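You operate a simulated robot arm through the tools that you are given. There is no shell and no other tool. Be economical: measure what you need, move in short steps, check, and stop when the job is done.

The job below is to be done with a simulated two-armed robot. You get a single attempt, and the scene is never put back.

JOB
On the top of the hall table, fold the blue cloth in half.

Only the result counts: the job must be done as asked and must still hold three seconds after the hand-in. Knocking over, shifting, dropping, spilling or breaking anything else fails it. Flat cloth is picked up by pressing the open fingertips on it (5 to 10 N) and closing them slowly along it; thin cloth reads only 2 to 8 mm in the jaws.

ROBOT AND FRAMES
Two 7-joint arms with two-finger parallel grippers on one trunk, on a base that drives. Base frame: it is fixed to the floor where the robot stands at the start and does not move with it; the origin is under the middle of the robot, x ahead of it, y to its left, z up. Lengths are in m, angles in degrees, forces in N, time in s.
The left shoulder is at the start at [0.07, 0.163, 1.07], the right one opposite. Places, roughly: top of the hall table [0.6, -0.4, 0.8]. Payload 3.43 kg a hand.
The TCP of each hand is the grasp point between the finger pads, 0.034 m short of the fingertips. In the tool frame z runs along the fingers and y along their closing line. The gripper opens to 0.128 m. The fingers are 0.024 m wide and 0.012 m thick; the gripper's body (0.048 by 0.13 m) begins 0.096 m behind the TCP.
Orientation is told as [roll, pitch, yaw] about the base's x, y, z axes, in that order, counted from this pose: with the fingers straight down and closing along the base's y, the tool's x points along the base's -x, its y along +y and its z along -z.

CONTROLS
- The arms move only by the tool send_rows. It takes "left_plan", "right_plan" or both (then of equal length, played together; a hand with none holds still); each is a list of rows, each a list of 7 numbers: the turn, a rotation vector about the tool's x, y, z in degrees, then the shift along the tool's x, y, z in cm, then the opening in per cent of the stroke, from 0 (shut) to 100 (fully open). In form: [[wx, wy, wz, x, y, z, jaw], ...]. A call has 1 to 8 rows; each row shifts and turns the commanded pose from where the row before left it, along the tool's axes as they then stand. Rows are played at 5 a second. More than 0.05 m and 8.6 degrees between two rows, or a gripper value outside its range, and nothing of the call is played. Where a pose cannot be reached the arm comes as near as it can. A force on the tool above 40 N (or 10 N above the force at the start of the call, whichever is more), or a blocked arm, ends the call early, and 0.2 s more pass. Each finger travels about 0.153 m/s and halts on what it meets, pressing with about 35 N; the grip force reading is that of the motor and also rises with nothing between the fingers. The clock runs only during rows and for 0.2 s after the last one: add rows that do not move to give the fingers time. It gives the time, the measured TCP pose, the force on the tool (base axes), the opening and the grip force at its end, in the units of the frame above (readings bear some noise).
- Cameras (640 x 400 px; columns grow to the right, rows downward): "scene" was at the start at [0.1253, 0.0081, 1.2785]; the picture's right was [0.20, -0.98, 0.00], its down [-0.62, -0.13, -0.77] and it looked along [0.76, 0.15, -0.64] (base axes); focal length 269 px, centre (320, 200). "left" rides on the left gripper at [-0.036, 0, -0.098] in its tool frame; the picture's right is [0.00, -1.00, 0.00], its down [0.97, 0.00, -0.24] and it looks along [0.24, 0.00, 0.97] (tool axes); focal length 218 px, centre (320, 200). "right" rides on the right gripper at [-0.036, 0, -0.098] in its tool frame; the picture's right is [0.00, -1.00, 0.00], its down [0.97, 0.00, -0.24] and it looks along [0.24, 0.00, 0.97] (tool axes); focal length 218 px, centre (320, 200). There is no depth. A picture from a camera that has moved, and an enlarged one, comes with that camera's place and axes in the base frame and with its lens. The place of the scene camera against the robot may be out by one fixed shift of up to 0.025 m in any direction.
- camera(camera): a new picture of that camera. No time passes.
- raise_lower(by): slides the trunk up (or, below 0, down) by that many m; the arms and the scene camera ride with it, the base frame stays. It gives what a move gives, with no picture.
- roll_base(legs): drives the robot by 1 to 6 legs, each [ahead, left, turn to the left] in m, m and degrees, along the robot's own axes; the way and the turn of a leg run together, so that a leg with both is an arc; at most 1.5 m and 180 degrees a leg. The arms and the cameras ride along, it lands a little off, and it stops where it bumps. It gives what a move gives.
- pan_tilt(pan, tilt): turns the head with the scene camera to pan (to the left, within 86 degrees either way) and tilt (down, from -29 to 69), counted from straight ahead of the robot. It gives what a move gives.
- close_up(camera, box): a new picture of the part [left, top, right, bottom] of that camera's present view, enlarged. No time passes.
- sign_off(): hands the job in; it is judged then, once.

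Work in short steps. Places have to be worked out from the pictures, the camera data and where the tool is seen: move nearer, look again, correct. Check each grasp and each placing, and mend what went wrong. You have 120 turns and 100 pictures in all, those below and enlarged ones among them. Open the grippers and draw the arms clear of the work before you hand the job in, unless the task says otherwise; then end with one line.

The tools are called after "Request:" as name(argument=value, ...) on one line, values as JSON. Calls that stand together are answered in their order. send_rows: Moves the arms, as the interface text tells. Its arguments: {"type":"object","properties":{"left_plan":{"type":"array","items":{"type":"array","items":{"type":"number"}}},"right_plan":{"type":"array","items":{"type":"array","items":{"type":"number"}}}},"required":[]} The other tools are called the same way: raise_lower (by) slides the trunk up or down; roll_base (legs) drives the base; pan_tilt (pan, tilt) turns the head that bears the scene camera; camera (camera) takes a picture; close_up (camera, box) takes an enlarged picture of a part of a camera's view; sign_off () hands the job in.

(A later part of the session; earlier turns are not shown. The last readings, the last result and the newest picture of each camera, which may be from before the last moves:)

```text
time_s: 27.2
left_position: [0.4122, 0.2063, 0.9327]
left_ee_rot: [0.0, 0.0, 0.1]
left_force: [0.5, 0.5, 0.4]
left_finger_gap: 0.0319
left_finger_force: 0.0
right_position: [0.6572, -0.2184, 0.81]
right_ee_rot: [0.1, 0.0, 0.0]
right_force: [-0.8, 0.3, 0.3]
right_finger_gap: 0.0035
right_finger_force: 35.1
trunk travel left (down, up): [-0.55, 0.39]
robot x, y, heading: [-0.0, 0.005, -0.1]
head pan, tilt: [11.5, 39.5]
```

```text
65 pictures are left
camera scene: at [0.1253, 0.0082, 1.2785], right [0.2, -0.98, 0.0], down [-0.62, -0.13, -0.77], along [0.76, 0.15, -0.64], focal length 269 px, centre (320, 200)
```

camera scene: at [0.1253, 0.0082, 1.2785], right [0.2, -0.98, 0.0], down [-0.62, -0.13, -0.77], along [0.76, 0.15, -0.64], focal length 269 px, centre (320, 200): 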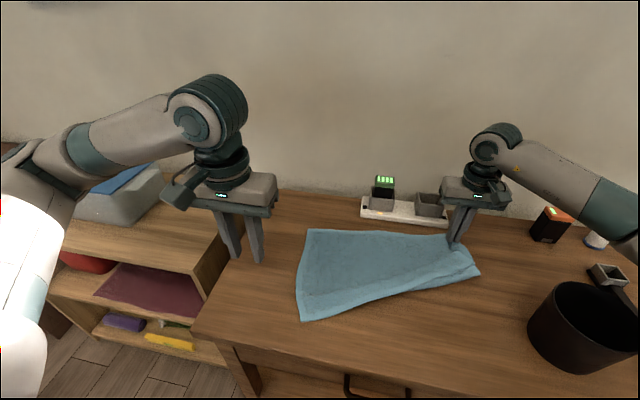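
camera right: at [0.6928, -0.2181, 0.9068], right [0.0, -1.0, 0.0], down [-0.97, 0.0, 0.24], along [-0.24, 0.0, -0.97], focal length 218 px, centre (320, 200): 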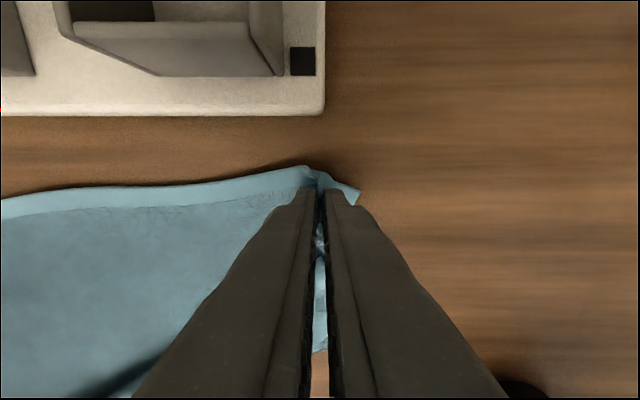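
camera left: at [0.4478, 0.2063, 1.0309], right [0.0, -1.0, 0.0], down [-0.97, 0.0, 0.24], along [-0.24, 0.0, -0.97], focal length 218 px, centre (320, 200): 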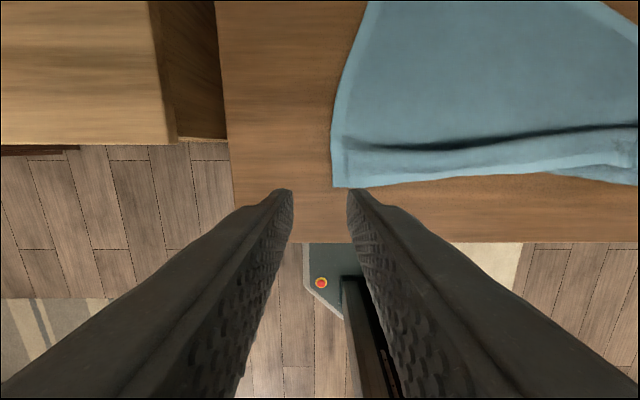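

The far edge is straight again; the near-right corner remains folded up near (0.55,-0.22). I release the far corner and look from above.

Request:
send_rows(right_plan=[[0, 0, 0, 0, 0, 0.8, 0], [0, 0, 0, 0, 0, 0, 6], [0, 0, 0, 0, 0, 0, 15], [0, 0, 0, 0, 0, -3, 15], [0, 0, 0, 1, 0, -4, 15], [0, 0, 0, 3, 0, -3, 15], [0, 0, 0, 4, 0, -2, 15], [0, 0, 0, 4, 0, -2, 20]], left_plan=[[0, 0, 0, 0, 0, 0, 20], [0, 0, 0, 0, 0, 0, 20], [0, 0, 0, 0, 0, 0, 20], [0, 0, 0, -2, 0, -1, 20], [0, 0, 0, -2, 0, -1, 20], [0, 0, 0, -2, 0, -1, 20], [0, 0, 0, -2, 0, -1, 20], [0, 0, 0, -2, 0, -1, 20]])

Request:
camera(camera="right")

Request:
camera(camera="left")

Request:
close_up(camera="scene", box=[250, 180, 510, 342])

```text
time_s: 29.0
left_position: [0.5137, 0.2039, 0.9841]
left_ee_rot: [0.0, 0.0, -0.1]
left_force: [-0.9, 0.3, 0.5]
left_finger_gap: 0.0253
left_finger_force: 0.1
right_position: [0.5358, -0.2195, 0.9405]
right_ee_rot: [0.0, 0.1, 0.0]
right_force: [0.8, -0.3, 0.7]
right_finger_gap: 0.0257
right_finger_force: 0.1
trunk travel left (down, up): [-0.55, 0.39]
robot x, y, heading: [-0.001, 0.0011, 0.1]
head pan, tilt: [11.5, 39.5]
```

```text
64 pictures are left
camera right: at [0.5719, -0.2174, 1.0377], right [0.0, -1.0, 0.0], down [-0.97, 0.0, 0.24], along [-0.24, 0.0, -0.97], focal length 218 px, centre (320, 200)
```

right: 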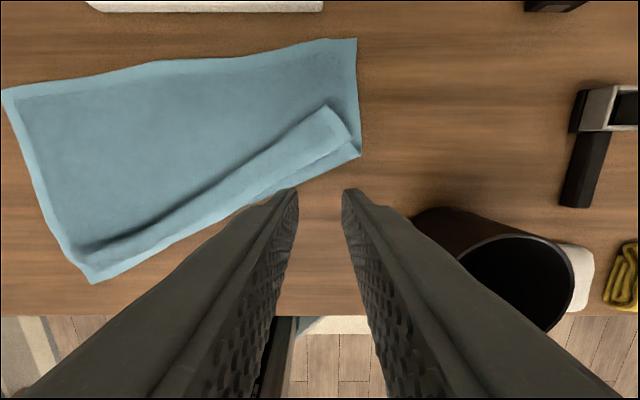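

```text
63 pictures are left
camera left: at [0.5488, 0.204, 1.0818], right [0.0, -1.0, 0.0], down [-0.97, 0.0, 0.24], along [-0.24, 0.0, -0.97], focal length 218 px, centre (320, 200)
```

left: 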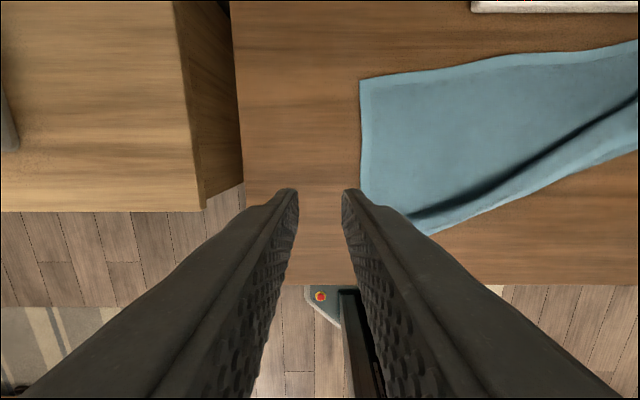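

```text
2.46 times, centred on (380, 261) of scene
camera zoom: at [0.1247, 0.0078, 1.2786], right [0.2, -0.98, 0.0], down [-0.62, -0.13, -0.77], along [0.76, 0.15, -0.64], focal length 663 px, centre (172, 50)
```

zoom: 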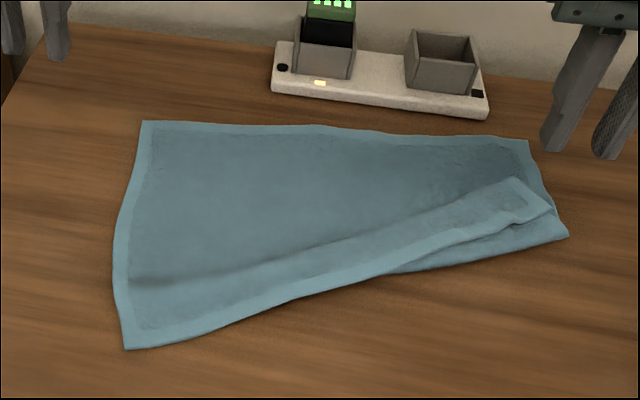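

The cloth is now square-ish but turned about 7° and shifted right, and the near-right corner is still rolled back. I will grab the near hem around (0.47,-0.08), where it rests directly on the table, with the right hand yawed 29° along the hem, and pull it out toward me.

Request:
send_rows(right_plan=[[0, 0, -7.25, 0, 0, 0, 20], [0, 0, -7.25, 0, 0, 0, 20], [0, 0, -7.25, 0, 0, 0, 20], [0, 0, -7.25, 0, 0, 0, 20], [0, 0, 0, -0.45, 3.8, 1, 20], [0, 0, 0, -0.45, 3.8, 1, 20], [0, 0, 0, -0.45, 3.8, 1, 20], [0, 0, 0, -0.45, 3.8, 1, 20]])

Request:
send_rows(right_plan=[[0, 0, 0, 0, 0, 2, 20], [0, 0, 0, 0, 0, 2, 20], [0, 0, 0, 0, 0, 2, 20], [0, 0, 0, 0, 0, 1.8, 20], [0, 0, 0, 0, 0, 0, 20]])

Request:
camera(camera="right")

```text
time_s: 30.8
left_position: [0.5136, 0.2056, 0.9842]
left_ee_rot: [-0.2, 0.0, 0.0]
left_force: [0.0, -0.1, -0.8]
left_finger_gap: 0.0254
left_finger_force: 0.1
right_position: [0.4755, -0.073, 0.9003]
right_ee_rot: [0.1, 0.2, 29.0]
right_force: [0.1, 1.1, -0.2]
right_finger_gap: 0.0258
right_finger_force: 0.1
trunk travel left (down, up): [-0.55, 0.39]
robot x, y, heading: [-0.002, -0.0016, 0.1]
head pan, tilt: [11.5, 39.5]
```

```text
time_s: 32.0
left_position: [0.5134, 0.2043, 0.9847]
left_ee_rot: [-0.1, 0.1, 0.0]
left_force: [1.0, 1.0, -0.2]
left_finger_gap: 0.0255
left_finger_force: 0.1
right_position: [0.4756, -0.0764, 0.8222]
right_ee_rot: [0.0, 0.0, 29.0]
right_force: [0.9, 1.1, 0.3]
right_finger_gap: 0.0256
right_finger_force: 0.0
trunk travel left (down, up): [-0.55, 0.39]
robot x, y, heading: [0.0029, 0.0001, 0.2]
head pan, tilt: [11.5, 39.5]
```

```text
61 pictures are left
camera right: at [0.5084, -0.0581, 0.9197], right [0.49, -0.87, 0.0], down [-0.85, -0.47, 0.24], along [-0.21, -0.12, -0.97], focal length 218 px, centre (320, 200)
```

right: 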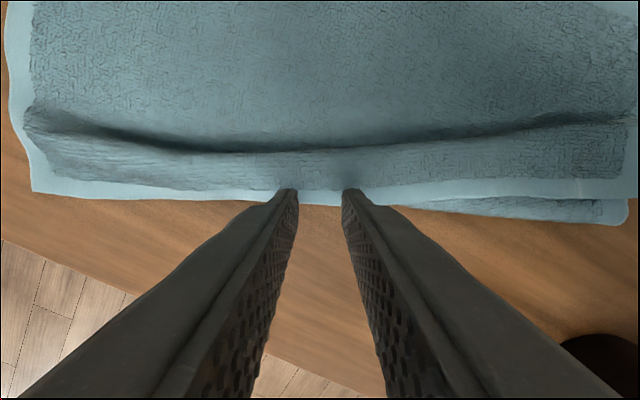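

The hem lies straight across the fingertips. I inset 8 mm, go down and pinch gently.

Request:
send_rows(right_plan=[[0, 0, 0, -0.8, 0, 1, 20], [0, 0, 0, 0, 0, 0.8, 20], [0, 0, 0, 0, 0, 0.3, 20], [0, 0, 0, 0, 0, 0.25, 20], [0, 0, 0, 0, 0, 0, 20]])

```text
time_s: 33.2
left_position: [0.5131, 0.2047, 0.9851]
left_ee_rot: [0.0, 0.0, 0.1]
left_force: [1.0, 1.6, 0.1]
left_finger_gap: 0.0258
left_finger_force: 0.0
right_position: [0.4834, -0.0714, 0.8014]
right_ee_rot: [0.0, 0.0, 29.0]
right_force: [0.9, -1.3, 16.8]
right_finger_gap: 0.0252
right_finger_force: 0.1
trunk travel left (down, up): [-0.55, 0.39]
robot x, y, heading: [0.0048, -0.0003, -0.2]
head pan, tilt: [11.5, 39.5]
```

Contact is 17 N, a bit high and suggesting cloth underneath, so I ease off 1.5 mm and then close.

Request:
send_rows(right_plan=[[0, 0, 0, 0, 0, -0.15, 20], [0, 0, 0, 0, 0, 0, 15], [0, 0, 0, 0, 0, 0, 10], [0, 0, 0, 0, 0, 0, 5], [0, 0, 0, 0, 0, 0, 0], [0, 0, 0, 0, 0, 0, 0], [0, 0, 0, 0, 0, -1.5, 0], [0, 0, 0, 0, 0, -1.5, 0]])

Request:
camera(camera="right")

Request:
close_up(camera="scene", box=[250, 180, 510, 342])

```text
time_s: 35.0
left_position: [0.5122, 0.2035, 0.9839]
left_ee_rot: [0.0, 0.0, 0.1]
left_force: [0.1, -0.1, 0.3]
left_finger_gap: 0.0258
left_finger_force: 0.1
right_position: [0.4845, -0.0719, 0.8304]
right_ee_rot: [0.0, 0.1, 28.9]
right_force: [0.3, -0.7, -0.1]
right_finger_gap: 0.0059
right_finger_force: 35.4
trunk travel left (down, up): [-0.55, 0.39]
robot x, y, heading: [0.0011, 0.0019, -0.2]
head pan, tilt: [11.5, 39.5]
```

```text
60 pictures are left
camera right: at [0.5155, -0.0546, 0.9278], right [0.49, -0.87, 0.0], down [-0.85, -0.47, 0.24], along [-0.21, -0.12, -0.97], focal length 218 px, centre (320, 200)
```

right: 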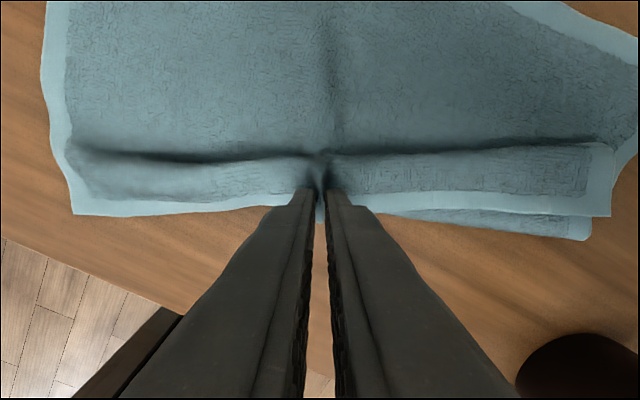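

```text
2.46 times, centred on (380, 261) of scene
camera zoom: at [0.1251, 0.0083, 1.2785], right [0.2, -0.98, 0.0], down [-0.62, -0.13, -0.77], along [0.76, 0.15, -0.64], focal length 663 px, centre (172, 50)
```

zoom: 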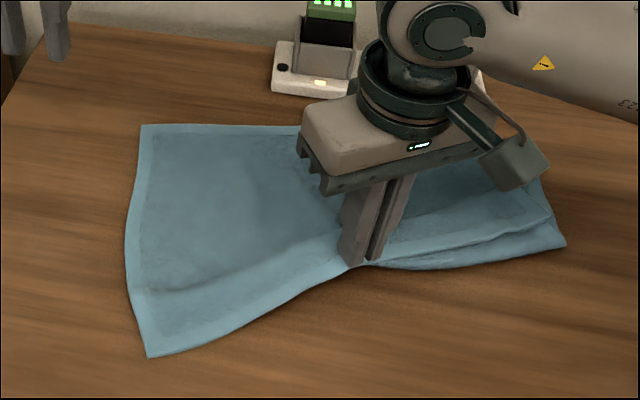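

The jaw reads 6 mm, so two layers were caught again, including the under-fold. I release, move 8 cm along the hem to the right, and try with a much lighter press.

Request:
send_rows(right_plan=[[0, 0, 0, 0, 0, 1.3, 0], [0, 0, 0, 0, 0, 1.2, 0], [0, 0, 0, 0, 0, 0, 6], [0, 0, 0, 0, 0, 0, 18], [0, 0, 0, 0, 0, -2, 18], [0, 0, 0, 0, 0, -3, 18], [0, 0, 0, 0, -4, 0, 18], [0, 0, 0, 0, -4, 0, 18]])

Request:
camera(camera="right")

```text
time_s: 36.8
left_position: [0.5133, 0.2036, 0.9839]
left_ee_rot: [0.0, 0.0, 0.0]
left_force: [0.3, -0.8, -0.4]
left_finger_gap: 0.0257
left_finger_force: 0.0
right_position: [0.5229, -0.1423, 0.8566]
right_ee_rot: [0.0, 0.0, 29.0]
right_force: [-0.4, -0.7, -0.2]
right_finger_gap: 0.0229
right_finger_force: 0.0
trunk travel left (down, up): [-0.55, 0.39]
robot x, y, heading: [-0.0004, -0.0051, 0.2]
head pan, tilt: [11.5, 39.5]
```

```text
58 pictures are left
camera right: at [0.5546, -0.1238, 0.9547], right [0.49, -0.87, 0.0], down [-0.85, -0.47, 0.24], along [-0.21, -0.12, -0.97], focal length 218 px, centre (320, 200)
```

right: 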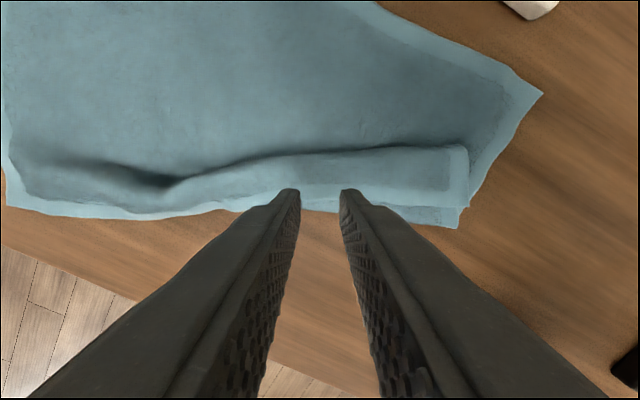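

Now corner D of the top layer is visible about 12 cm to the right along the strip. I move there and hover just above it.

Request:
send_rows(right_plan=[[0, 0, 0, 0.3, -4.8, 0, 18], [0, 0, 0, 0.3, -4.7, 0, 18], [0, 0, 0, 0, 0, 2, 18], [0, 0, 0, 0, 0, 2, 18], [0, 0, 0, 0, 0, 0.6, 18], [0, 0, 0, 0, 0, 0, 18]])

Request:
camera(camera="right")

```text
time_s: 38.2
left_position: [0.5129, 0.2041, 0.9843]
left_ee_rot: [0.0, 0.0, 0.0]
left_force: [-0.7, 0.5, -0.7]
left_finger_gap: 0.0257
left_finger_force: 0.1
right_position: [0.5648, -0.2284, 0.8084]
right_ee_rot: [0.0, 0.0, 28.9]
right_force: [-0.3, -0.7, 0.7]
right_finger_gap: 0.0229
right_finger_force: 0.3
trunk travel left (down, up): [-0.55, 0.39]
robot x, y, heading: [0.0018, -0.0048, 0.1]
head pan, tilt: [11.5, 39.5]
```

```text
57 pictures are left
camera right: at [0.596, -0.2112, 0.9067], right [0.48, -0.87, 0.0], down [-0.85, -0.47, 0.24], along [-0.21, -0.12, -0.97], focal length 218 px, centre (320, 200)
```

right: 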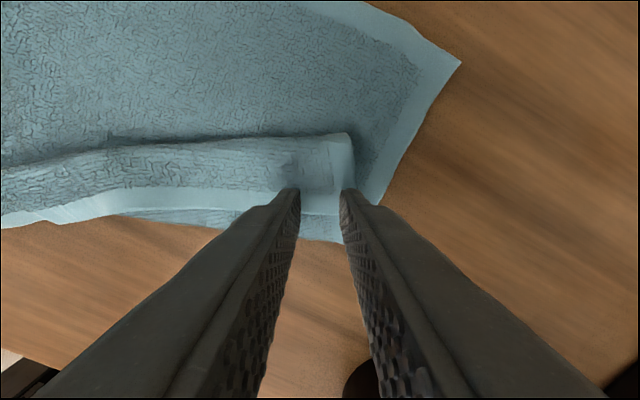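

The pinch zone is right at corner D. I lower in millimetre steps, seeking only 1 to 3 N.

Request:
send_rows(right_plan=[[0, 0, 0, 0, 0.3, 0.2, 18], [0, 0, 0, 0, 0, 0.1, 18], [0, 0, 0, 0, 0, 0, 18]])

```text
time_s: 39.0
left_position: [0.5129, 0.2045, 0.9851]
left_ee_rot: [0.0, 0.1, 0.1]
left_force: [-0.2, -0.1, -0.1]
left_finger_gap: 0.0256
left_finger_force: 0.1
right_position: [0.5626, -0.2264, 0.8042]
right_ee_rot: [0.0, 0.0, 29.0]
right_force: [0.5, -0.1, 0.7]
right_finger_gap: 0.0234
right_finger_force: 0.0
trunk travel left (down, up): [-0.55, 0.39]
robot x, y, heading: [-0.0046, 0.0014, -0.0]
head pan, tilt: [11.5, 39.5]
```

Barely touching. I go down 1 mm more, close slowly, then lift 3 cm to check.

Request:
send_rows(right_plan=[[0, 0, 0, 0, 0, 0.12, 18], [0, 0, 0, 0, 0, 0, 14], [0, 0, 0, 0, 0, 0, 10], [0, 0, 0, 0, 0, 0, 6], [0, 0, 0, 0, 0, 0, 2], [0, 0, 0, 0, 0, 0, 0], [0, 0, 0, 0, 0, -1.5, 0], [0, 0, 0, 0, 0, -1.5, 0]])

Request:
camera(camera="right")

```text
time_s: 40.8
left_position: [0.5126, 0.2039, 0.9838]
left_ee_rot: [0.0, 0.0, 0.0]
left_force: [-0.3, 0.1, 0.6]
left_finger_gap: 0.0256
left_finger_force: 0.0
right_position: [0.562, -0.2271, 0.8354]
right_ee_rot: [0.0, -0.1, 29.0]
right_force: [0.3, 0.0, -0.4]
right_finger_gap: 0.0
right_finger_force: 32.9
trunk travel left (down, up): [-0.55, 0.39]
robot x, y, heading: [0.0011, -0.0013, -0.2]
head pan, tilt: [11.5, 39.5]
```

```text
56 pictures are left
camera right: at [0.5941, -0.2083, 0.9334], right [0.48, -0.87, 0.0], down [-0.85, -0.47, 0.24], along [-0.21, -0.12, -0.97], focal length 218 px, centre (320, 200)
```

right: 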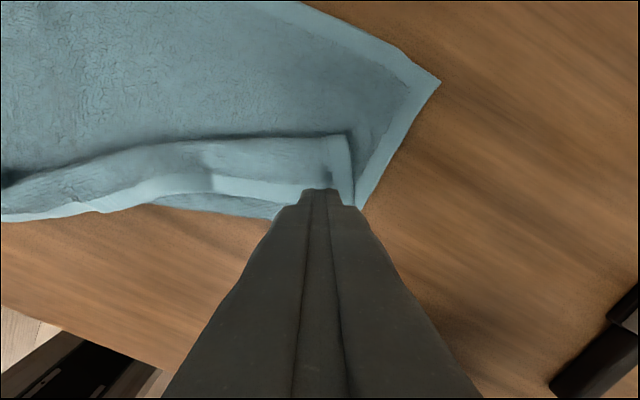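

Missed (gap 0). I retry 1.5 mm deeper and 3 mm further in.

Request:
send_rows(right_plan=[[0, 0, 0, -0.3, 0, 0, 20], [0, 0, 0, 0, 0, 1.5, 20], [0, 0, 0, 0, 0, 1.2, 20], [0, 0, 0, 0, 0, 0.3, 20], [0, 0, 0, 0, 0, 0.2, 20], [0, 0, 0, 0, 0, 0, 20]])

```text
time_s: 42.2
left_position: [0.5137, 0.2049, 0.9844]
left_ee_rot: [0.0, 0.0, 0.0]
left_force: [-0.5, -0.4, 0.3]
left_finger_gap: 0.0254
left_finger_force: 0.1
right_position: [0.5639, -0.2253, 0.8044]
right_ee_rot: [-0.1, 0.0, 28.9]
right_force: [0.5, -0.5, 3.4]
right_finger_gap: 0.0254
right_finger_force: 0.1
trunk travel left (down, up): [-0.55, 0.39]
robot x, y, heading: [0.0013, -0.0006, 0.0]
head pan, tilt: [11.5, 39.5]
```

The force is now 3.4 N. I close slowly with a further 0.5 mm press, then lift.

Request:
send_rows(right_plan=[[0, 0, 0, 0, 0, 0.05, 20], [0, 0, 0, 0, 0, 0, 16], [0, 0, 0, 0, 0, 0, 12], [0, 0, 0, 0, 0, 0, 8], [0, 0, 0, 0, 0, 0, 4], [0, 0, 0, 0, 0, 0, 0], [0, 0, 0, 0, 0, -1.5, 0], [0, 0, 0, 0, 0, -1.5, 0]])

Request:
camera(camera="right")

```text
time_s: 44.0
left_position: [0.5141, 0.2044, 0.9846]
left_ee_rot: [0.0, 0.0, 0.1]
left_force: [0.7, 0.2, 0.3]
left_finger_gap: 0.0255
left_finger_force: 0.0
right_position: [0.5635, -0.2237, 0.8336]
right_ee_rot: [0.0, 0.1, 28.9]
right_force: [0.2, -0.5, 0.2]
right_finger_gap: 0.0066
right_finger_force: 35.1
trunk travel left (down, up): [-0.55, 0.39]
robot x, y, heading: [-0.0005, -0.0001, -0.1]
head pan, tilt: [11.5, 39.5]
```

```text
55 pictures are left
camera right: at [0.5964, -0.2058, 0.9304], right [0.48, -0.87, 0.0], down [-0.85, -0.47, 0.24], along [-0.21, -0.12, -0.97], focal length 218 px, centre (320, 200)
```

right: 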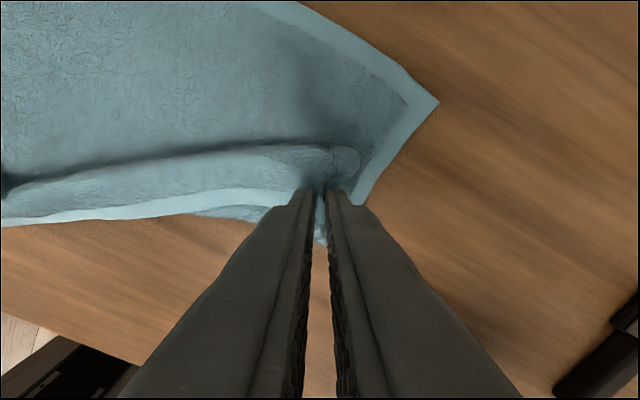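

Again two layers (6.6 mm). I let go, and instead use the left hand on the hem further left, at about (0.43,0.01), where it is single. Lifting there should peel the roll open from left to right.

Request:
send_rows(right_plan=[[0, 0, 0, 0, 0, 1.3, 0], [0, 0, 0, 0, 0, 1.2, 0], [0, 0, 0, 0, 0, 0, 6], [0, 0, 0, 0, 0, 0, 18], [0, 0, 0, 0, 0, -3, 18], [0, 0, 0, 0, 0, -4, 18], [0, 0, 0, 0, 0, -4, 18]], left_plan=[[0, 0, -8, 0, 0, 0, 20], [0, 0, -8, 0, 0, 0, 20], [0, 0, -8, 0, 0, 0, 20], [0, 0, 0, 2.54, -2.43, 2, 20], [0, 0, 0, 2.54, -2.43, 2, 20], [0, 0, 0, 2.54, -2.43, 2, 20], [0, 0, 0, 2.54, -2.43, 2, 20]])

Request:
send_rows(left_plan=[[0, 0, 0, 2.54, -2.43, 2, 20], [0, 0, 0, 2.54, -2.43, 2, 20], [0, 0, 0, 0, 0, 2.2, 20], [0, 0, 0, 0, 0, 2.2, 20], [0, 0, 0, 0, 0, 0, 20]])

Request:
camera(camera="left")

Request:
camera(camera="right")

```text
time_s: 45.6
left_position: [0.4603, 0.0747, 0.9038]
left_ee_rot: [0.1, 0.1, 24.2]
left_force: [-0.2, -1.1, 0.1]
left_finger_gap: 0.0257
left_finger_force: 0.1
right_position: [0.5652, -0.2246, 0.9193]
right_ee_rot: [0.1, -0.1, 28.9]
right_force: [-0.2, -0.6, 0.3]
right_finger_gap: 0.0229
right_finger_force: 0.0
trunk travel left (down, up): [-0.55, 0.39]
robot x, y, heading: [0.0029, -0.0001, -0.0]
head pan, tilt: [11.5, 39.5]
```

```text
time_s: 46.8
left_position: [0.4341, 0.0095, 0.8206]
left_ee_rot: [0.0, 0.0, 24.0]
left_force: [0.8, -0.6, -0.1]
left_finger_gap: 0.0257
left_finger_force: 0.1
right_position: [0.5645, -0.224, 0.9208]
right_ee_rot: [0.0, 0.0, 29.1]
right_force: [-0.4, -0.4, -0.6]
right_finger_gap: 0.0228
right_finger_force: 0.0
trunk travel left (down, up): [-0.55, 0.39]
robot x, y, heading: [0.0009, -0.0017, 0.0]
head pan, tilt: [11.5, 39.5]
```

```text
54 pictures are left
camera left: at [0.4665, 0.0234, 0.9181], right [0.41, -0.91, 0.0], down [-0.89, -0.39, 0.24], along [-0.22, -0.1, -0.97], focal length 218 px, centre (320, 200)
```

left: 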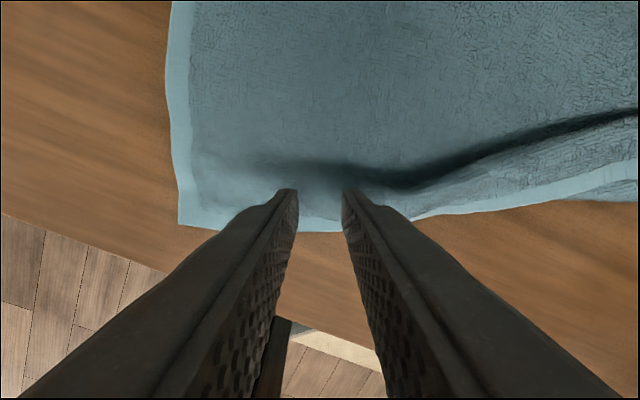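

```text
53 pictures are left
camera right: at [0.5971, -0.2053, 1.0179], right [0.48, -0.87, 0.0], down [-0.85, -0.47, 0.24], along [-0.21, -0.12, -0.97], focal length 218 px, centre (320, 200)
```

right: 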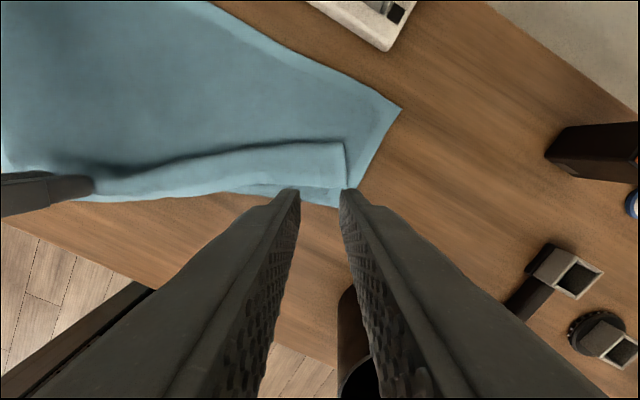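

The hem under the left hand is a single layer. I adjust to 1 cm inset, press to about 7 N and pinch.

Request:
send_rows(left_plan=[[0, 0, 0, 1.3, -1, 0.8, 20], [0, 0, 0, 0, 0, 0.8, 20], [0, 0, 0, 0, 0, 0.4, 20], [0, 0, 0, 0, 0, 0.2, 20], [0, 0, 0, 0, 0, 0.15, 20], [0, 0, 0, 0, 0, 0, 20]])

```text
time_s: 48.2
left_position: [0.4263, -0.0051, 0.7979]
left_ee_rot: [0.0, 0.0, 24.0]
left_force: [1.1, 1.5, 7.3]
left_finger_gap: 0.0254
left_finger_force: 0.1
right_position: [0.5649, -0.2229, 0.921]
right_ee_rot: [0.0, -0.1, 29.0]
right_force: [-0.7, -0.3, 0.2]
right_finger_gap: 0.0231
right_finger_force: 0.1
trunk travel left (down, up): [-0.55, 0.39]
robot x, y, heading: [-0.0002, 0.0026, 0.3]
head pan, tilt: [11.5, 39.5]
```

7 N is right. I close, lift to 8 cm and look from both hands.

Request:
send_rows(left_plan=[[0, 0, 0, 0, 0, 0, 15], [0, 0, 0, 0, 0, 0, 10], [0, 0, 0, 0, 0, 0, 5], [0, 0, 0, 0, 0, 0, 0], [0, 0, 0, 0, 0, 0, 0], [0, 0, 0, 0, 0, -2, 0], [0, 0, 0, 0, 0, -3, 0], [0, 0, 0, 0, 0, -3, 0]])

Request:
camera(camera="right")

Request:
close_up(camera="scene", box=[250, 180, 510, 342])

```text
time_s: 50.0
left_position: [0.4249, -0.0053, 0.8765]
left_ee_rot: [0.1, 0.0, 24.0]
left_force: [1.4, -0.4, -0.3]
left_finger_gap: 0.0038
left_finger_force: 34.9
right_position: [0.565, -0.2232, 0.9218]
right_ee_rot: [0.1, 0.0, 29.0]
right_force: [0.4, 0.0, -0.9]
right_finger_gap: 0.0233
right_finger_force: 0.1
trunk travel left (down, up): [-0.55, 0.39]
robot x, y, heading: [-0.0025, -0.0023, -0.1]
head pan, tilt: [11.5, 39.5]
```

```text
52 pictures are left
camera right: at [0.5969, -0.2056, 1.0178], right [0.48, -0.87, 0.0], down [-0.85, -0.47, 0.24], along [-0.21, -0.12, -0.97], focal length 218 px, centre (320, 200)
```

right: 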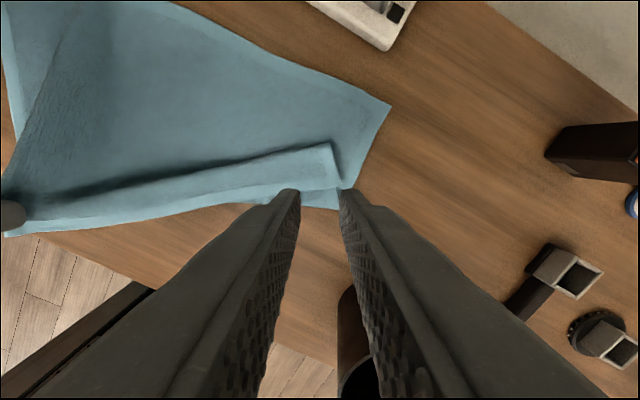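

```text
2.46 times, centred on (380, 261) of scene
camera zoom: at [0.125, 0.0078, 1.2785], right [0.2, -0.98, 0.0], down [-0.62, -0.13, -0.77], along [0.76, 0.15, -0.64], focal length 663 px, centre (172, 50)
```

zoom: 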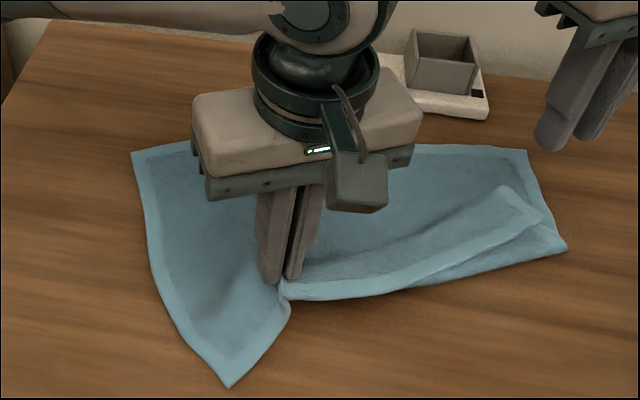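

Single layer held (3.8 mm). I raise it further so the roll peels up toward corner D.

Request:
send_rows(left_plan=[[0, 0, 0, 0.5, 0, -3, 0], [0, 0, 0, 0.5, 0, -3, 0], [0, 0, 0, 0.5, 0, -3, 0], [0, 0, 0, 0.5, 0, -3, 0], [0, 0, 0, 0, 0, 0, 0]])

Request:
camera(camera="right")

Request:
camera(camera="scene")

```text
time_s: 51.2
left_position: [0.4065, -0.0127, 0.9955]
left_ee_rot: [-0.1, 0.1, 24.0]
left_force: [-0.1, 0.2, 0.0]
left_finger_gap: 0.0037
left_finger_force: 35.4
right_position: [0.5661, -0.2226, 0.9208]
right_ee_rot: [0.1, 0.0, 29.0]
right_force: [0.6, -0.4, 0.9]
right_finger_gap: 0.0229
right_finger_force: 0.1
trunk travel left (down, up): [-0.55, 0.39]
robot x, y, heading: [0.0035, -0.0014, -0.2]
head pan, tilt: [11.5, 39.5]
```

```text
50 pictures are left
camera right: at [0.5977, -0.2053, 1.0175], right [0.48, -0.87, 0.0], down [-0.85, -0.47, 0.24], along [-0.21, -0.12, -0.97], focal length 218 px, centre (320, 200)
```

right: 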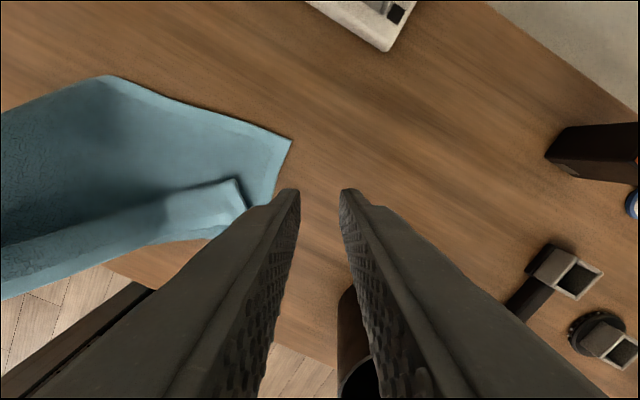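

```text
49 pictures are left
camera scene: at [0.1259, 0.0083, 1.2784], right [0.2, -0.98, 0.0], down [-0.62, -0.13, -0.77], along [0.76, 0.15, -0.64], focal length 269 px, centre (320, 200)
```

scene: 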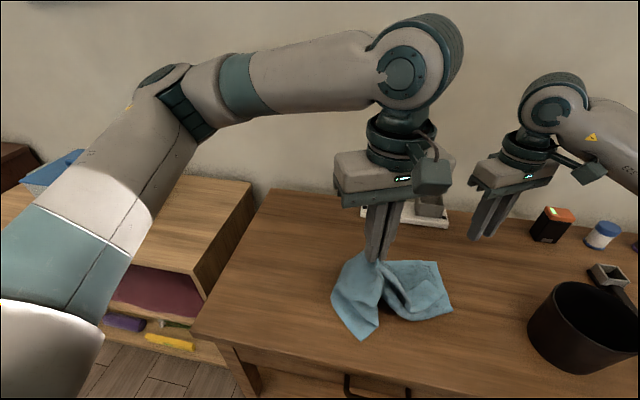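

The layers cling and the whole cloth drags. I lift the cloth fully off the table so it hangs and unfolds by its own weight, then lay it back down.

Request:
send_rows(left_plan=[[0, 0, 0, 0, 0, -4, 0], [0, 0, 0, 0, 0, -4, 0], [0, 0, 0, 0, 0, -4, 0], [0, 0, 0, 0, 0, -4, 0], [0, 0, 0, 0, 0, -4, 0], [0, 0, 0, 0, 0, 0, 0], [0, 0, 0, 0, 0, 0, 0]])

Request:
camera(camera="scene")

Request:
camera(camera="right")

```text
time_s: 52.8
left_position: [0.4066, -0.0093, 1.1973]
left_ee_rot: [0.0, 0.0, 24.0]
left_force: [0.4, -0.7, -0.9]
left_finger_gap: 0.0034
left_finger_force: 34.8
right_position: [0.5657, -0.2237, 0.9208]
right_ee_rot: [0.0, 0.0, 29.0]
right_force: [0.4, 0.6, 0.0]
right_finger_gap: 0.0231
right_finger_force: 0.0
trunk travel left (down, up): [-0.55, 0.39]
robot x, y, heading: [-0.0017, 0.0009, 0.1]
head pan, tilt: [11.5, 39.5]
```

```text
48 pictures are left
camera scene: at [0.125, 0.0079, 1.2786], right [0.2, -0.98, 0.0], down [-0.62, -0.13, -0.77], along [0.76, 0.15, -0.64], focal length 269 px, centre (320, 200)
```

scene: 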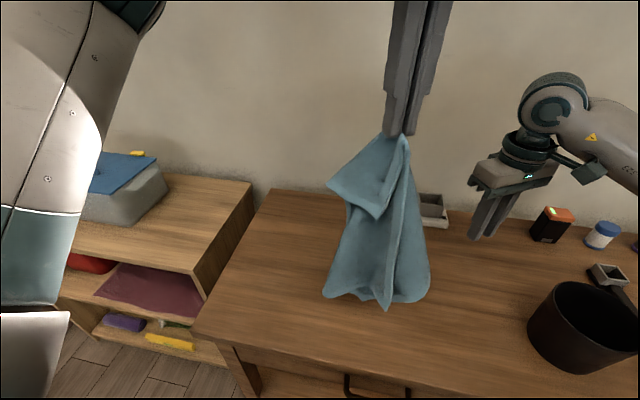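

```text
47 pictures are left
camera right: at [0.597, -0.2055, 1.0179], right [0.48, -0.87, 0.0], down [-0.85, -0.47, 0.24], along [-0.21, -0.12, -0.97], focal length 218 px, centre (320, 200)
```

right: 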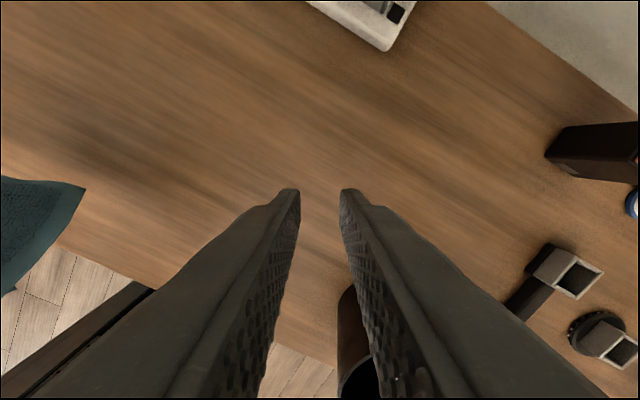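

The cloth hangs free. I take a closer look to find corner D.

Request:
close_up(camera="scene", box=[300, 110, 460, 320])

Request:
camera(camera="left")

```text
1.90 times, centred on (380, 215) of scene
camera zoom: at [0.125, 0.0079, 1.2786], right [0.2, -0.98, 0.0], down [-0.62, -0.13, -0.77], along [0.76, 0.15, -0.64], focal length 513 px, centre (206, 171)
```

zoom: 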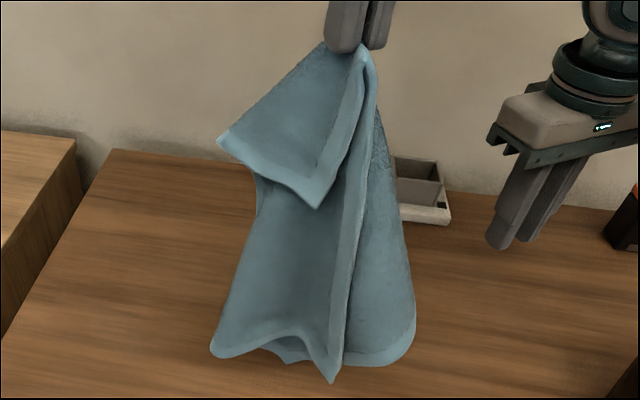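

```text
45 pictures are left
camera left: at [0.4398, 0.0041, 1.2946], right [0.41, -0.91, 0.0], down [-0.89, -0.39, 0.24], along [-0.22, -0.1, -0.97], focal length 218 px, centre (320, 200)
```

left: 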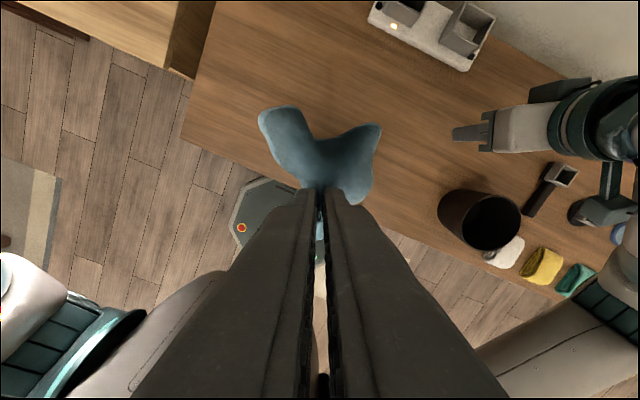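

It has unfolded: the hem hangs straight from the grip down to corner D, with the body behind it. I move the right arm clear and carry the left hand to the right, so I can lay the hem down along y starting from D.

Request:
send_rows(right_plan=[[0, 0, 0, 0.57, -2.83, -2.5, 20], [0, 0, 0, 0.57, -2.83, -2.5, 20], [0, 0, 0, 0.57, -2.83, -2.5, 20], [0, 0, 0, 0.57, -2.83, -2.5, 20], [0, 0, 0, 0, 0, 0, 20], [0, 0, 0, 0, 0, 0, 20], [0, 0, 0, 0, 0, 0, 20]], left_plan=[[0, 0, 8, 0, 0, 0, 0], [0, 0, 8, 0, 0, 0, 0], [0, 0, 8, 0, 0, 0, 0], [0, 0, 0, -0.58, -2.75, 0, 0], [0, 0, 0, -0.58, -2.75, 0, 0], [0, 0, 0, -0.58, -2.75, 0, 0], [0, 0, 0, -0.58, -2.75, 0, 0]])

Request:
camera(camera="scene")

Request:
camera(camera="right")

```text
time_s: 54.4
left_position: [0.4315, -0.1246, 1.1948]
left_ee_rot: [0.0, 0.1, 0.0]
left_force: [1.1, -0.4, -0.6]
left_finger_gap: 0.0034
left_finger_force: 35.4
right_position: [0.601, -0.3331, 1.0177]
right_ee_rot: [0.2, 0.0, 28.9]
right_force: [0.3, -0.5, -1.0]
right_finger_gap: 0.0257
right_finger_force: 0.0
trunk travel left (down, up): [-0.55, 0.39]
robot x, y, heading: [-0.0001, 0.005, -0.1]
head pan, tilt: [11.5, 39.5]
```

```text
44 pictures are left
camera scene: at [0.1254, 0.0064, 1.2785], right [0.2, -0.98, 0.0], down [-0.62, -0.13, -0.77], along [0.76, 0.15, -0.64], focal length 269 px, centre (320, 200)
```

scene: 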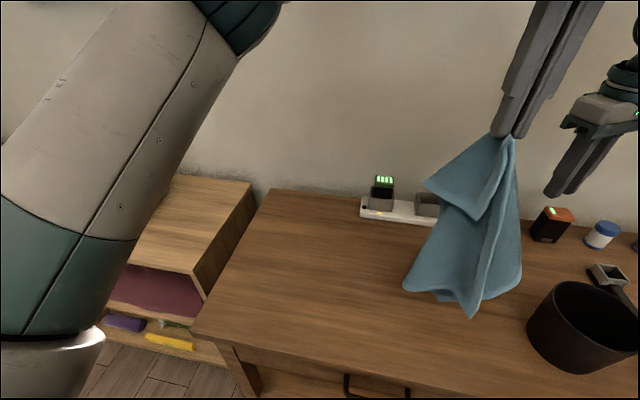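

```text
43 pictures are left
camera right: at [0.6329, -0.3151, 1.1153], right [0.48, -0.87, 0.0], down [-0.85, -0.47, 0.24], along [-0.21, -0.12, -0.97], focal length 218 px, centre (320, 200)
```

right: 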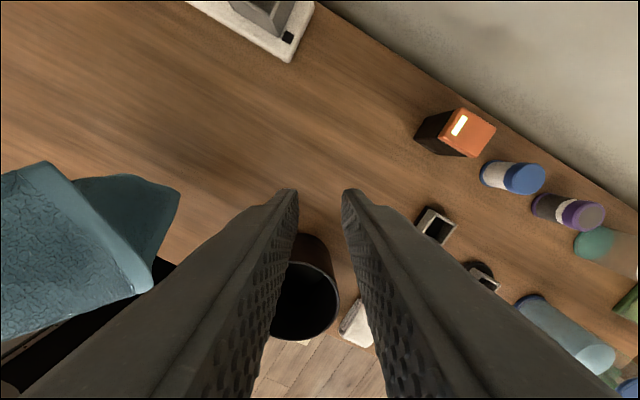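

D hangs front-lowest with the far corners behind it, so laying down toward me and to the left should spread the cloth. I shift forward first, then lower while moving left and back.

Request:
send_rows(left_plan=[[0, 0, 0, -4, 0, 0, 0], [0, 0, 0, -4, 0, 0, 0], [0, 0, 0, -1, 0, 3, 0], [0, 0, 0, 0, 0, 4, 0], [0, 0, 0, 0, 0, 3, 0], [0, 0, 0, 0.8, 1.5, 4, 0], [0, 0, 0, 1, 2, 4, 0], [0, 0, 0, 0, 0, 0, 0]])

Request:
camera(camera="scene")

```text
time_s: 56.2
left_position: [0.5017, -0.0892, 1.0167]
left_ee_rot: [0.0, 0.0, 0.0]
left_force: [1.0, 0.0, -0.4]
left_finger_gap: 0.0034
left_finger_force: 35.3
right_position: [0.6016, -0.3324, 1.0182]
right_ee_rot: [0.0, 0.0, 29.0]
right_force: [0.1, 0.2, -0.3]
right_finger_gap: 0.0255
right_finger_force: 0.0
trunk travel left (down, up): [-0.55, 0.39]
robot x, y, heading: [-0.0012, 0.0006, -0.0]
head pan, tilt: [11.5, 39.5]
```

```text
42 pictures are left
camera scene: at [0.1249, 0.0072, 1.2786], right [0.2, -0.98, 0.0], down [-0.62, -0.13, -0.77], along [0.76, 0.15, -0.64], focal length 269 px, centre (320, 200)
```

scene: 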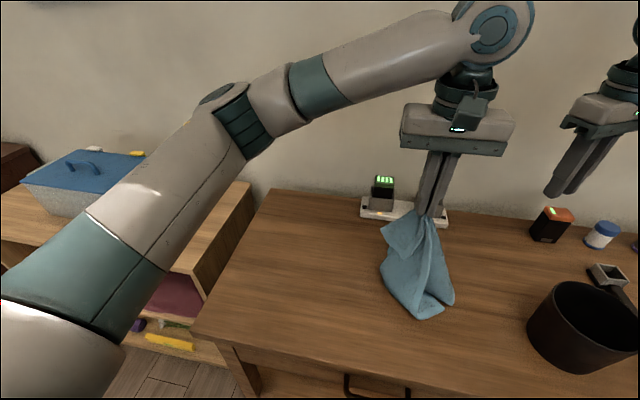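

The bottom has touched down. I continue left and toward me, lowering to the table.

Request:
send_rows(left_plan=[[0, 0, 0, 1.3, 2.5, 3.5, 0], [0, 0, 0, 1.3, 2.5, 3.5, 0], [0, 0, 0, 1.3, 2.8, 3.2, 0], [0, 0, 0, 1.3, 3, 3, 0], [0, 0, 0, 1.3, 3, 3, 0], [0, 0, 0, 1.3, 3, 2.5, 0], [0, 0, 0, 1, 3, 1.5, 0], [0, 0, 0, 0, 0, 0, 0]])

Request:
camera(camera="scene")

Request:
camera(camera="left")

```text
time_s: 58.0
left_position: [0.4108, 0.1102, 0.8141]
left_ee_rot: [0.0, 0.0, 0.1]
left_force: [0.0, -0.1, -0.7]
left_finger_gap: 0.0036
left_finger_force: 34.6
right_position: [0.6019, -0.3327, 1.0172]
right_ee_rot: [0.2, 0.1, 29.0]
right_force: [0.1, 0.2, -0.5]
right_finger_gap: 0.0253
right_finger_force: 0.1
trunk travel left (down, up): [-0.55, 0.39]
robot x, y, heading: [0.0027, -0.0007, -0.1]
head pan, tilt: [11.5, 39.5]
```

```text
41 pictures are left
camera scene: at [0.1256, 0.0072, 1.2785], right [0.2, -0.98, 0.0], down [-0.62, -0.13, -0.77], along [0.76, 0.15, -0.64], focal length 269 px, centre (320, 200)
```

scene: 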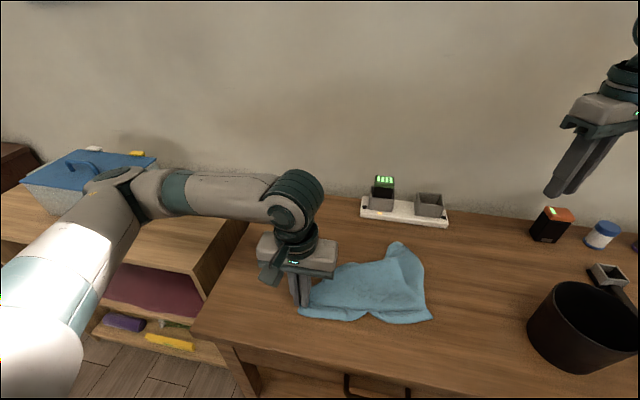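

```text
40 pictures are left
camera left: at [0.4473, 0.1102, 0.9116], right [0.0, -1.0, 0.0], down [-0.97, 0.0, 0.24], along [-0.24, 0.0, -0.97], focal length 218 px, centre (320, 200)
```

left: 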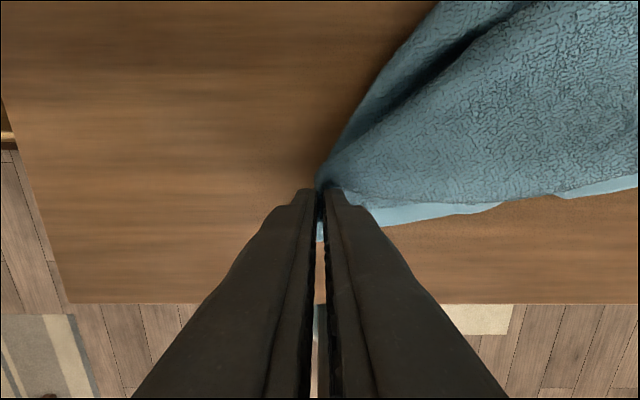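

The hem is laid along y. I release, raise the left hand out of the way and look.

Request:
send_rows(left_plan=[[0, 0, 0, 0, 0, 1.3, 0], [0, 0, 0, 0, 0, 0, 6], [0, 0, 0, 0, 0, 0, 15], [0, 0, 0, 0, 0, -3, 15], [0, 0, 0, -1, 1, -4, 20], [0, 0, 0, -3, 2, -3, 20], [0, 0, 0, -3, 2, -3, 20], [0, 0, 0, -3, 2, -3, 20]])

Request:
close_up(camera="scene", box=[260, 210, 480, 347])

Request:
camera(camera="left")

```text
time_s: 59.8
left_position: [0.5119, 0.1838, 0.9625]
left_ee_rot: [0.1, 0.0, 0.0]
left_force: [-0.1, -0.6, -0.3]
left_finger_gap: 0.0255
left_finger_force: 0.0
right_position: [0.6007, -0.331, 1.0175]
right_ee_rot: [0.0, -0.1, 28.9]
right_force: [0.2, 0.2, -0.6]
right_finger_gap: 0.0259
right_finger_force: 0.1
trunk travel left (down, up): [-0.55, 0.39]
robot x, y, heading: [-0.0021, 0.0009, 0.1]
head pan, tilt: [11.5, 39.5]
```

```text
2.91 times, centred on (370, 278) of scene
camera zoom: at [0.1253, 0.0084, 1.2785], right [0.2, -0.98, 0.0], down [-0.62, -0.13, -0.77], along [0.76, 0.15, -0.64], focal length 783 px, centre (174, -28)
```

zoom: 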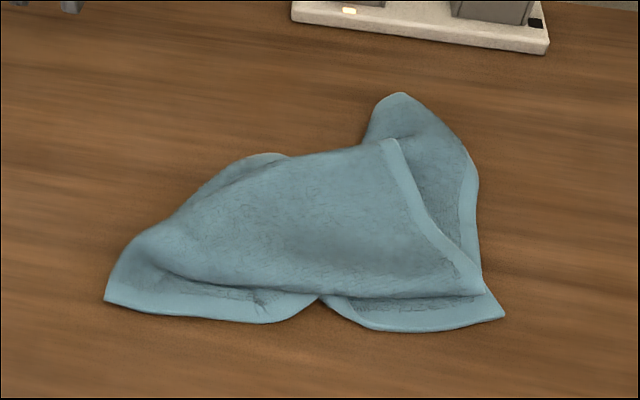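

```text
38 pictures are left
camera left: at [0.5487, 0.1829, 1.0602], right [0.0, -1.0, 0.0], down [-0.97, 0.0, 0.24], along [-0.24, 0.0, -0.97], focal length 218 px, centre (320, 200)
```

left: 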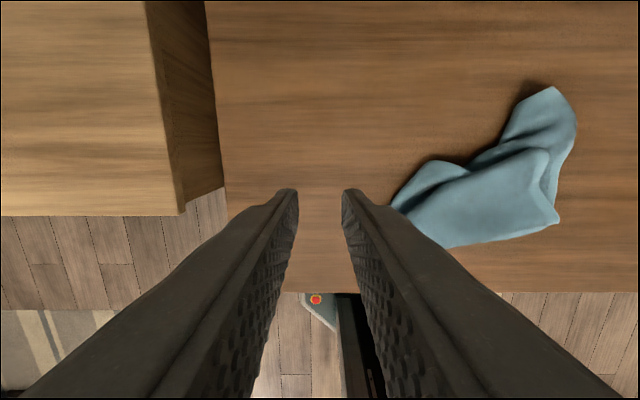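

The cloth is crumpled, with flaps overlapping. I bring the right camera over it for a top view before deciding which corner to take.

Request:
send_rows(right_plan=[[0, 0, 4.8, -0.51, 3.2, -0.5, 20], [0, 0, 4.8, -0.2, 3.2, -0.5, 20], [0, 0, 4.8, 0, 3.2, -0.5, 20], [0, 0, 4.8, 0.3, 3.2, 0, 20], [0, 0, 4.8, 0.5, 3.2, 0, 60], [0, 0, 4.8, 0.5, 3.2, 0, 100], [0, 0, 0, 0.5, 3.2, 0, 100]])

Request:
camera(camera="right")

```text
time_s: 61.4
left_position: [0.5131, 0.1845, 0.9619]
left_ee_rot: [-0.1, 0.0, 0.0]
left_force: [-0.2, 0.5, -0.8]
left_finger_gap: 0.0256
left_finger_force: 0.1
right_position: [0.5323, -0.118, 1.0338]
right_ee_rot: [-0.1, 0.0, 0.1]
right_force: [-0.2, 0.3, 0.2]
right_finger_gap: 0.1278
right_finger_force: 0.1
trunk travel left (down, up): [-0.55, 0.39]
robot x, y, heading: [0.0007, 0.0024, -0.0]
head pan, tilt: [11.5, 39.5]
```

```text
37 pictures are left
camera right: at [0.5697, -0.1176, 1.1314], right [0.0, -1.0, 0.0], down [-0.97, 0.0, 0.24], along [-0.24, 0.0, -0.97], focal length 218 px, centre (320, 200)
```

right: 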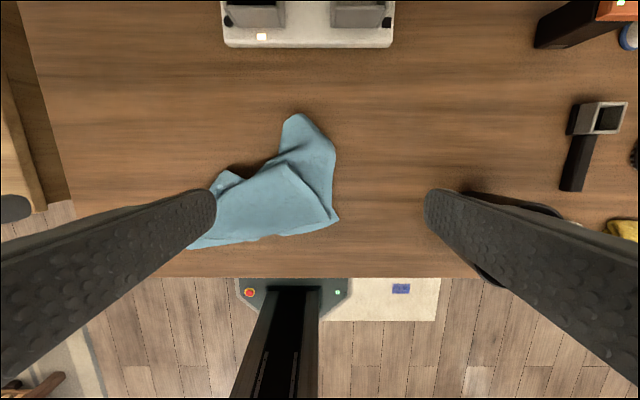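

Request:
close_up(camera="right", box=[170, 100, 360, 260])

```text
2.50 times, centred on (265, 180) of right
camera zoom: at [0.5697, -0.1176, 1.1314], right [0.0, -1.0, 0.0], down [-0.97, 0.0, 0.24], along [-0.24, 0.0, -0.97], focal length 546 px, centre (458, 250)
```

zoom: 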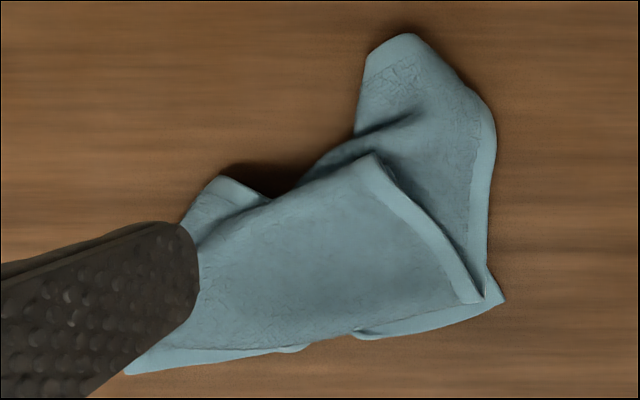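

Corner D (about (0.44,-0.147)) sticks out as a single layer on the right, along with a bit of the right edge. I will pinch that edge at about (0.471,-0.129) with the right hand yawed ~86°, lift it all so it unfolds, and then take corner B with the left hand in the air.

Request:
send_rows(right_plan=[[0, 0, -8.6, 0, 0, 1, 60], [0, 0, -8.6, 0, 0, 1, 30], [0, 0, -8.6, 0, 0, 1, 18], [0, 0, -8.6, 0, 0, 1, 18], [0, 0, -8.6, 0, 0, 1, 18], [0, 0, -8.6, 0, 0, 1, 18], [0, 0, -8.6, 0, 0, 1, 18], [0, 0, -8.6, 0, 0, 1, 18]])

Request:
send_rows(right_plan=[[0, 0, -8.6, 0, 0, 1, 18], [0, 0, -8.6, 0, 0, 1, 18], [0, 0, 0, 0.3, 3, 2, 18], [0, 0, 0, 0.3, 3, 2, 18], [0, 0, 0, 0, 0, 2.5, 18], [0, 0, 0, 0, 0, 2, 18], [0, 0, 0, 0, 0, 0, 18]])

Request:
camera(camera="right")

```text
time_s: 63.2
left_position: [0.5137, 0.1832, 0.9634]
left_ee_rot: [0.0, 0.0, 0.0]
left_force: [0.0, -0.4, -0.6]
left_finger_gap: 0.0257
left_finger_force: 0.0
right_position: [0.5336, -0.1203, 0.9536]
right_ee_rot: [-0.1, 0.1, 69.1]
right_force: [-1.1, 0.0, 0.5]
right_finger_gap: 0.0232
right_finger_force: 0.0
trunk travel left (down, up): [-0.55, 0.39]
robot x, y, heading: [0.0024, -0.0006, -0.1]
head pan, tilt: [11.5, 39.5]
```

```text
time_s: 64.8
left_position: [0.5118, 0.1842, 0.963]
left_ee_rot: [0.0, 0.0, 0.0]
left_force: [0.8, 0.4, 0.5]
left_finger_gap: 0.0254
left_finger_force: 0.0
right_position: [0.4268, -0.1116, 0.8541]
right_ee_rot: [0.0, 0.0, 83.2]
right_force: [0.9, 0.2, 0.8]
right_finger_gap: 0.0229
right_finger_force: 0.1
right hand out of reach, approached as far as the arm can: row 1, 2
trunk travel left (down, up): [-0.55, 0.39]
robot x, y, heading: [0.0019, -0.0013, 0.2]
head pan, tilt: [11.5, 39.5]
```

```text
35 pictures are left
camera right: at [0.4331, -0.0749, 0.9526], right [0.99, -0.12, 0.0], down [-0.12, -0.96, 0.24], along [-0.03, -0.24, -0.97], focal length 218 px, centre (320, 200)
```

right: 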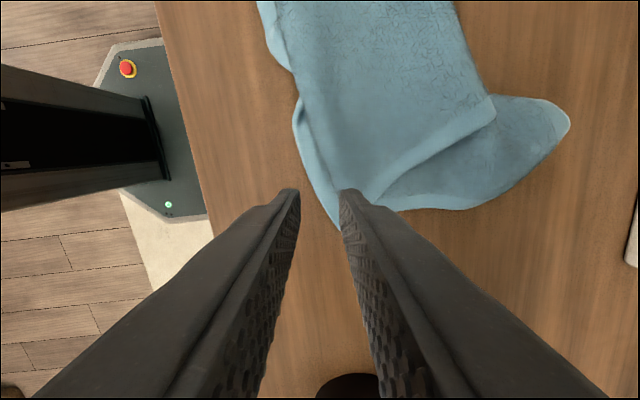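

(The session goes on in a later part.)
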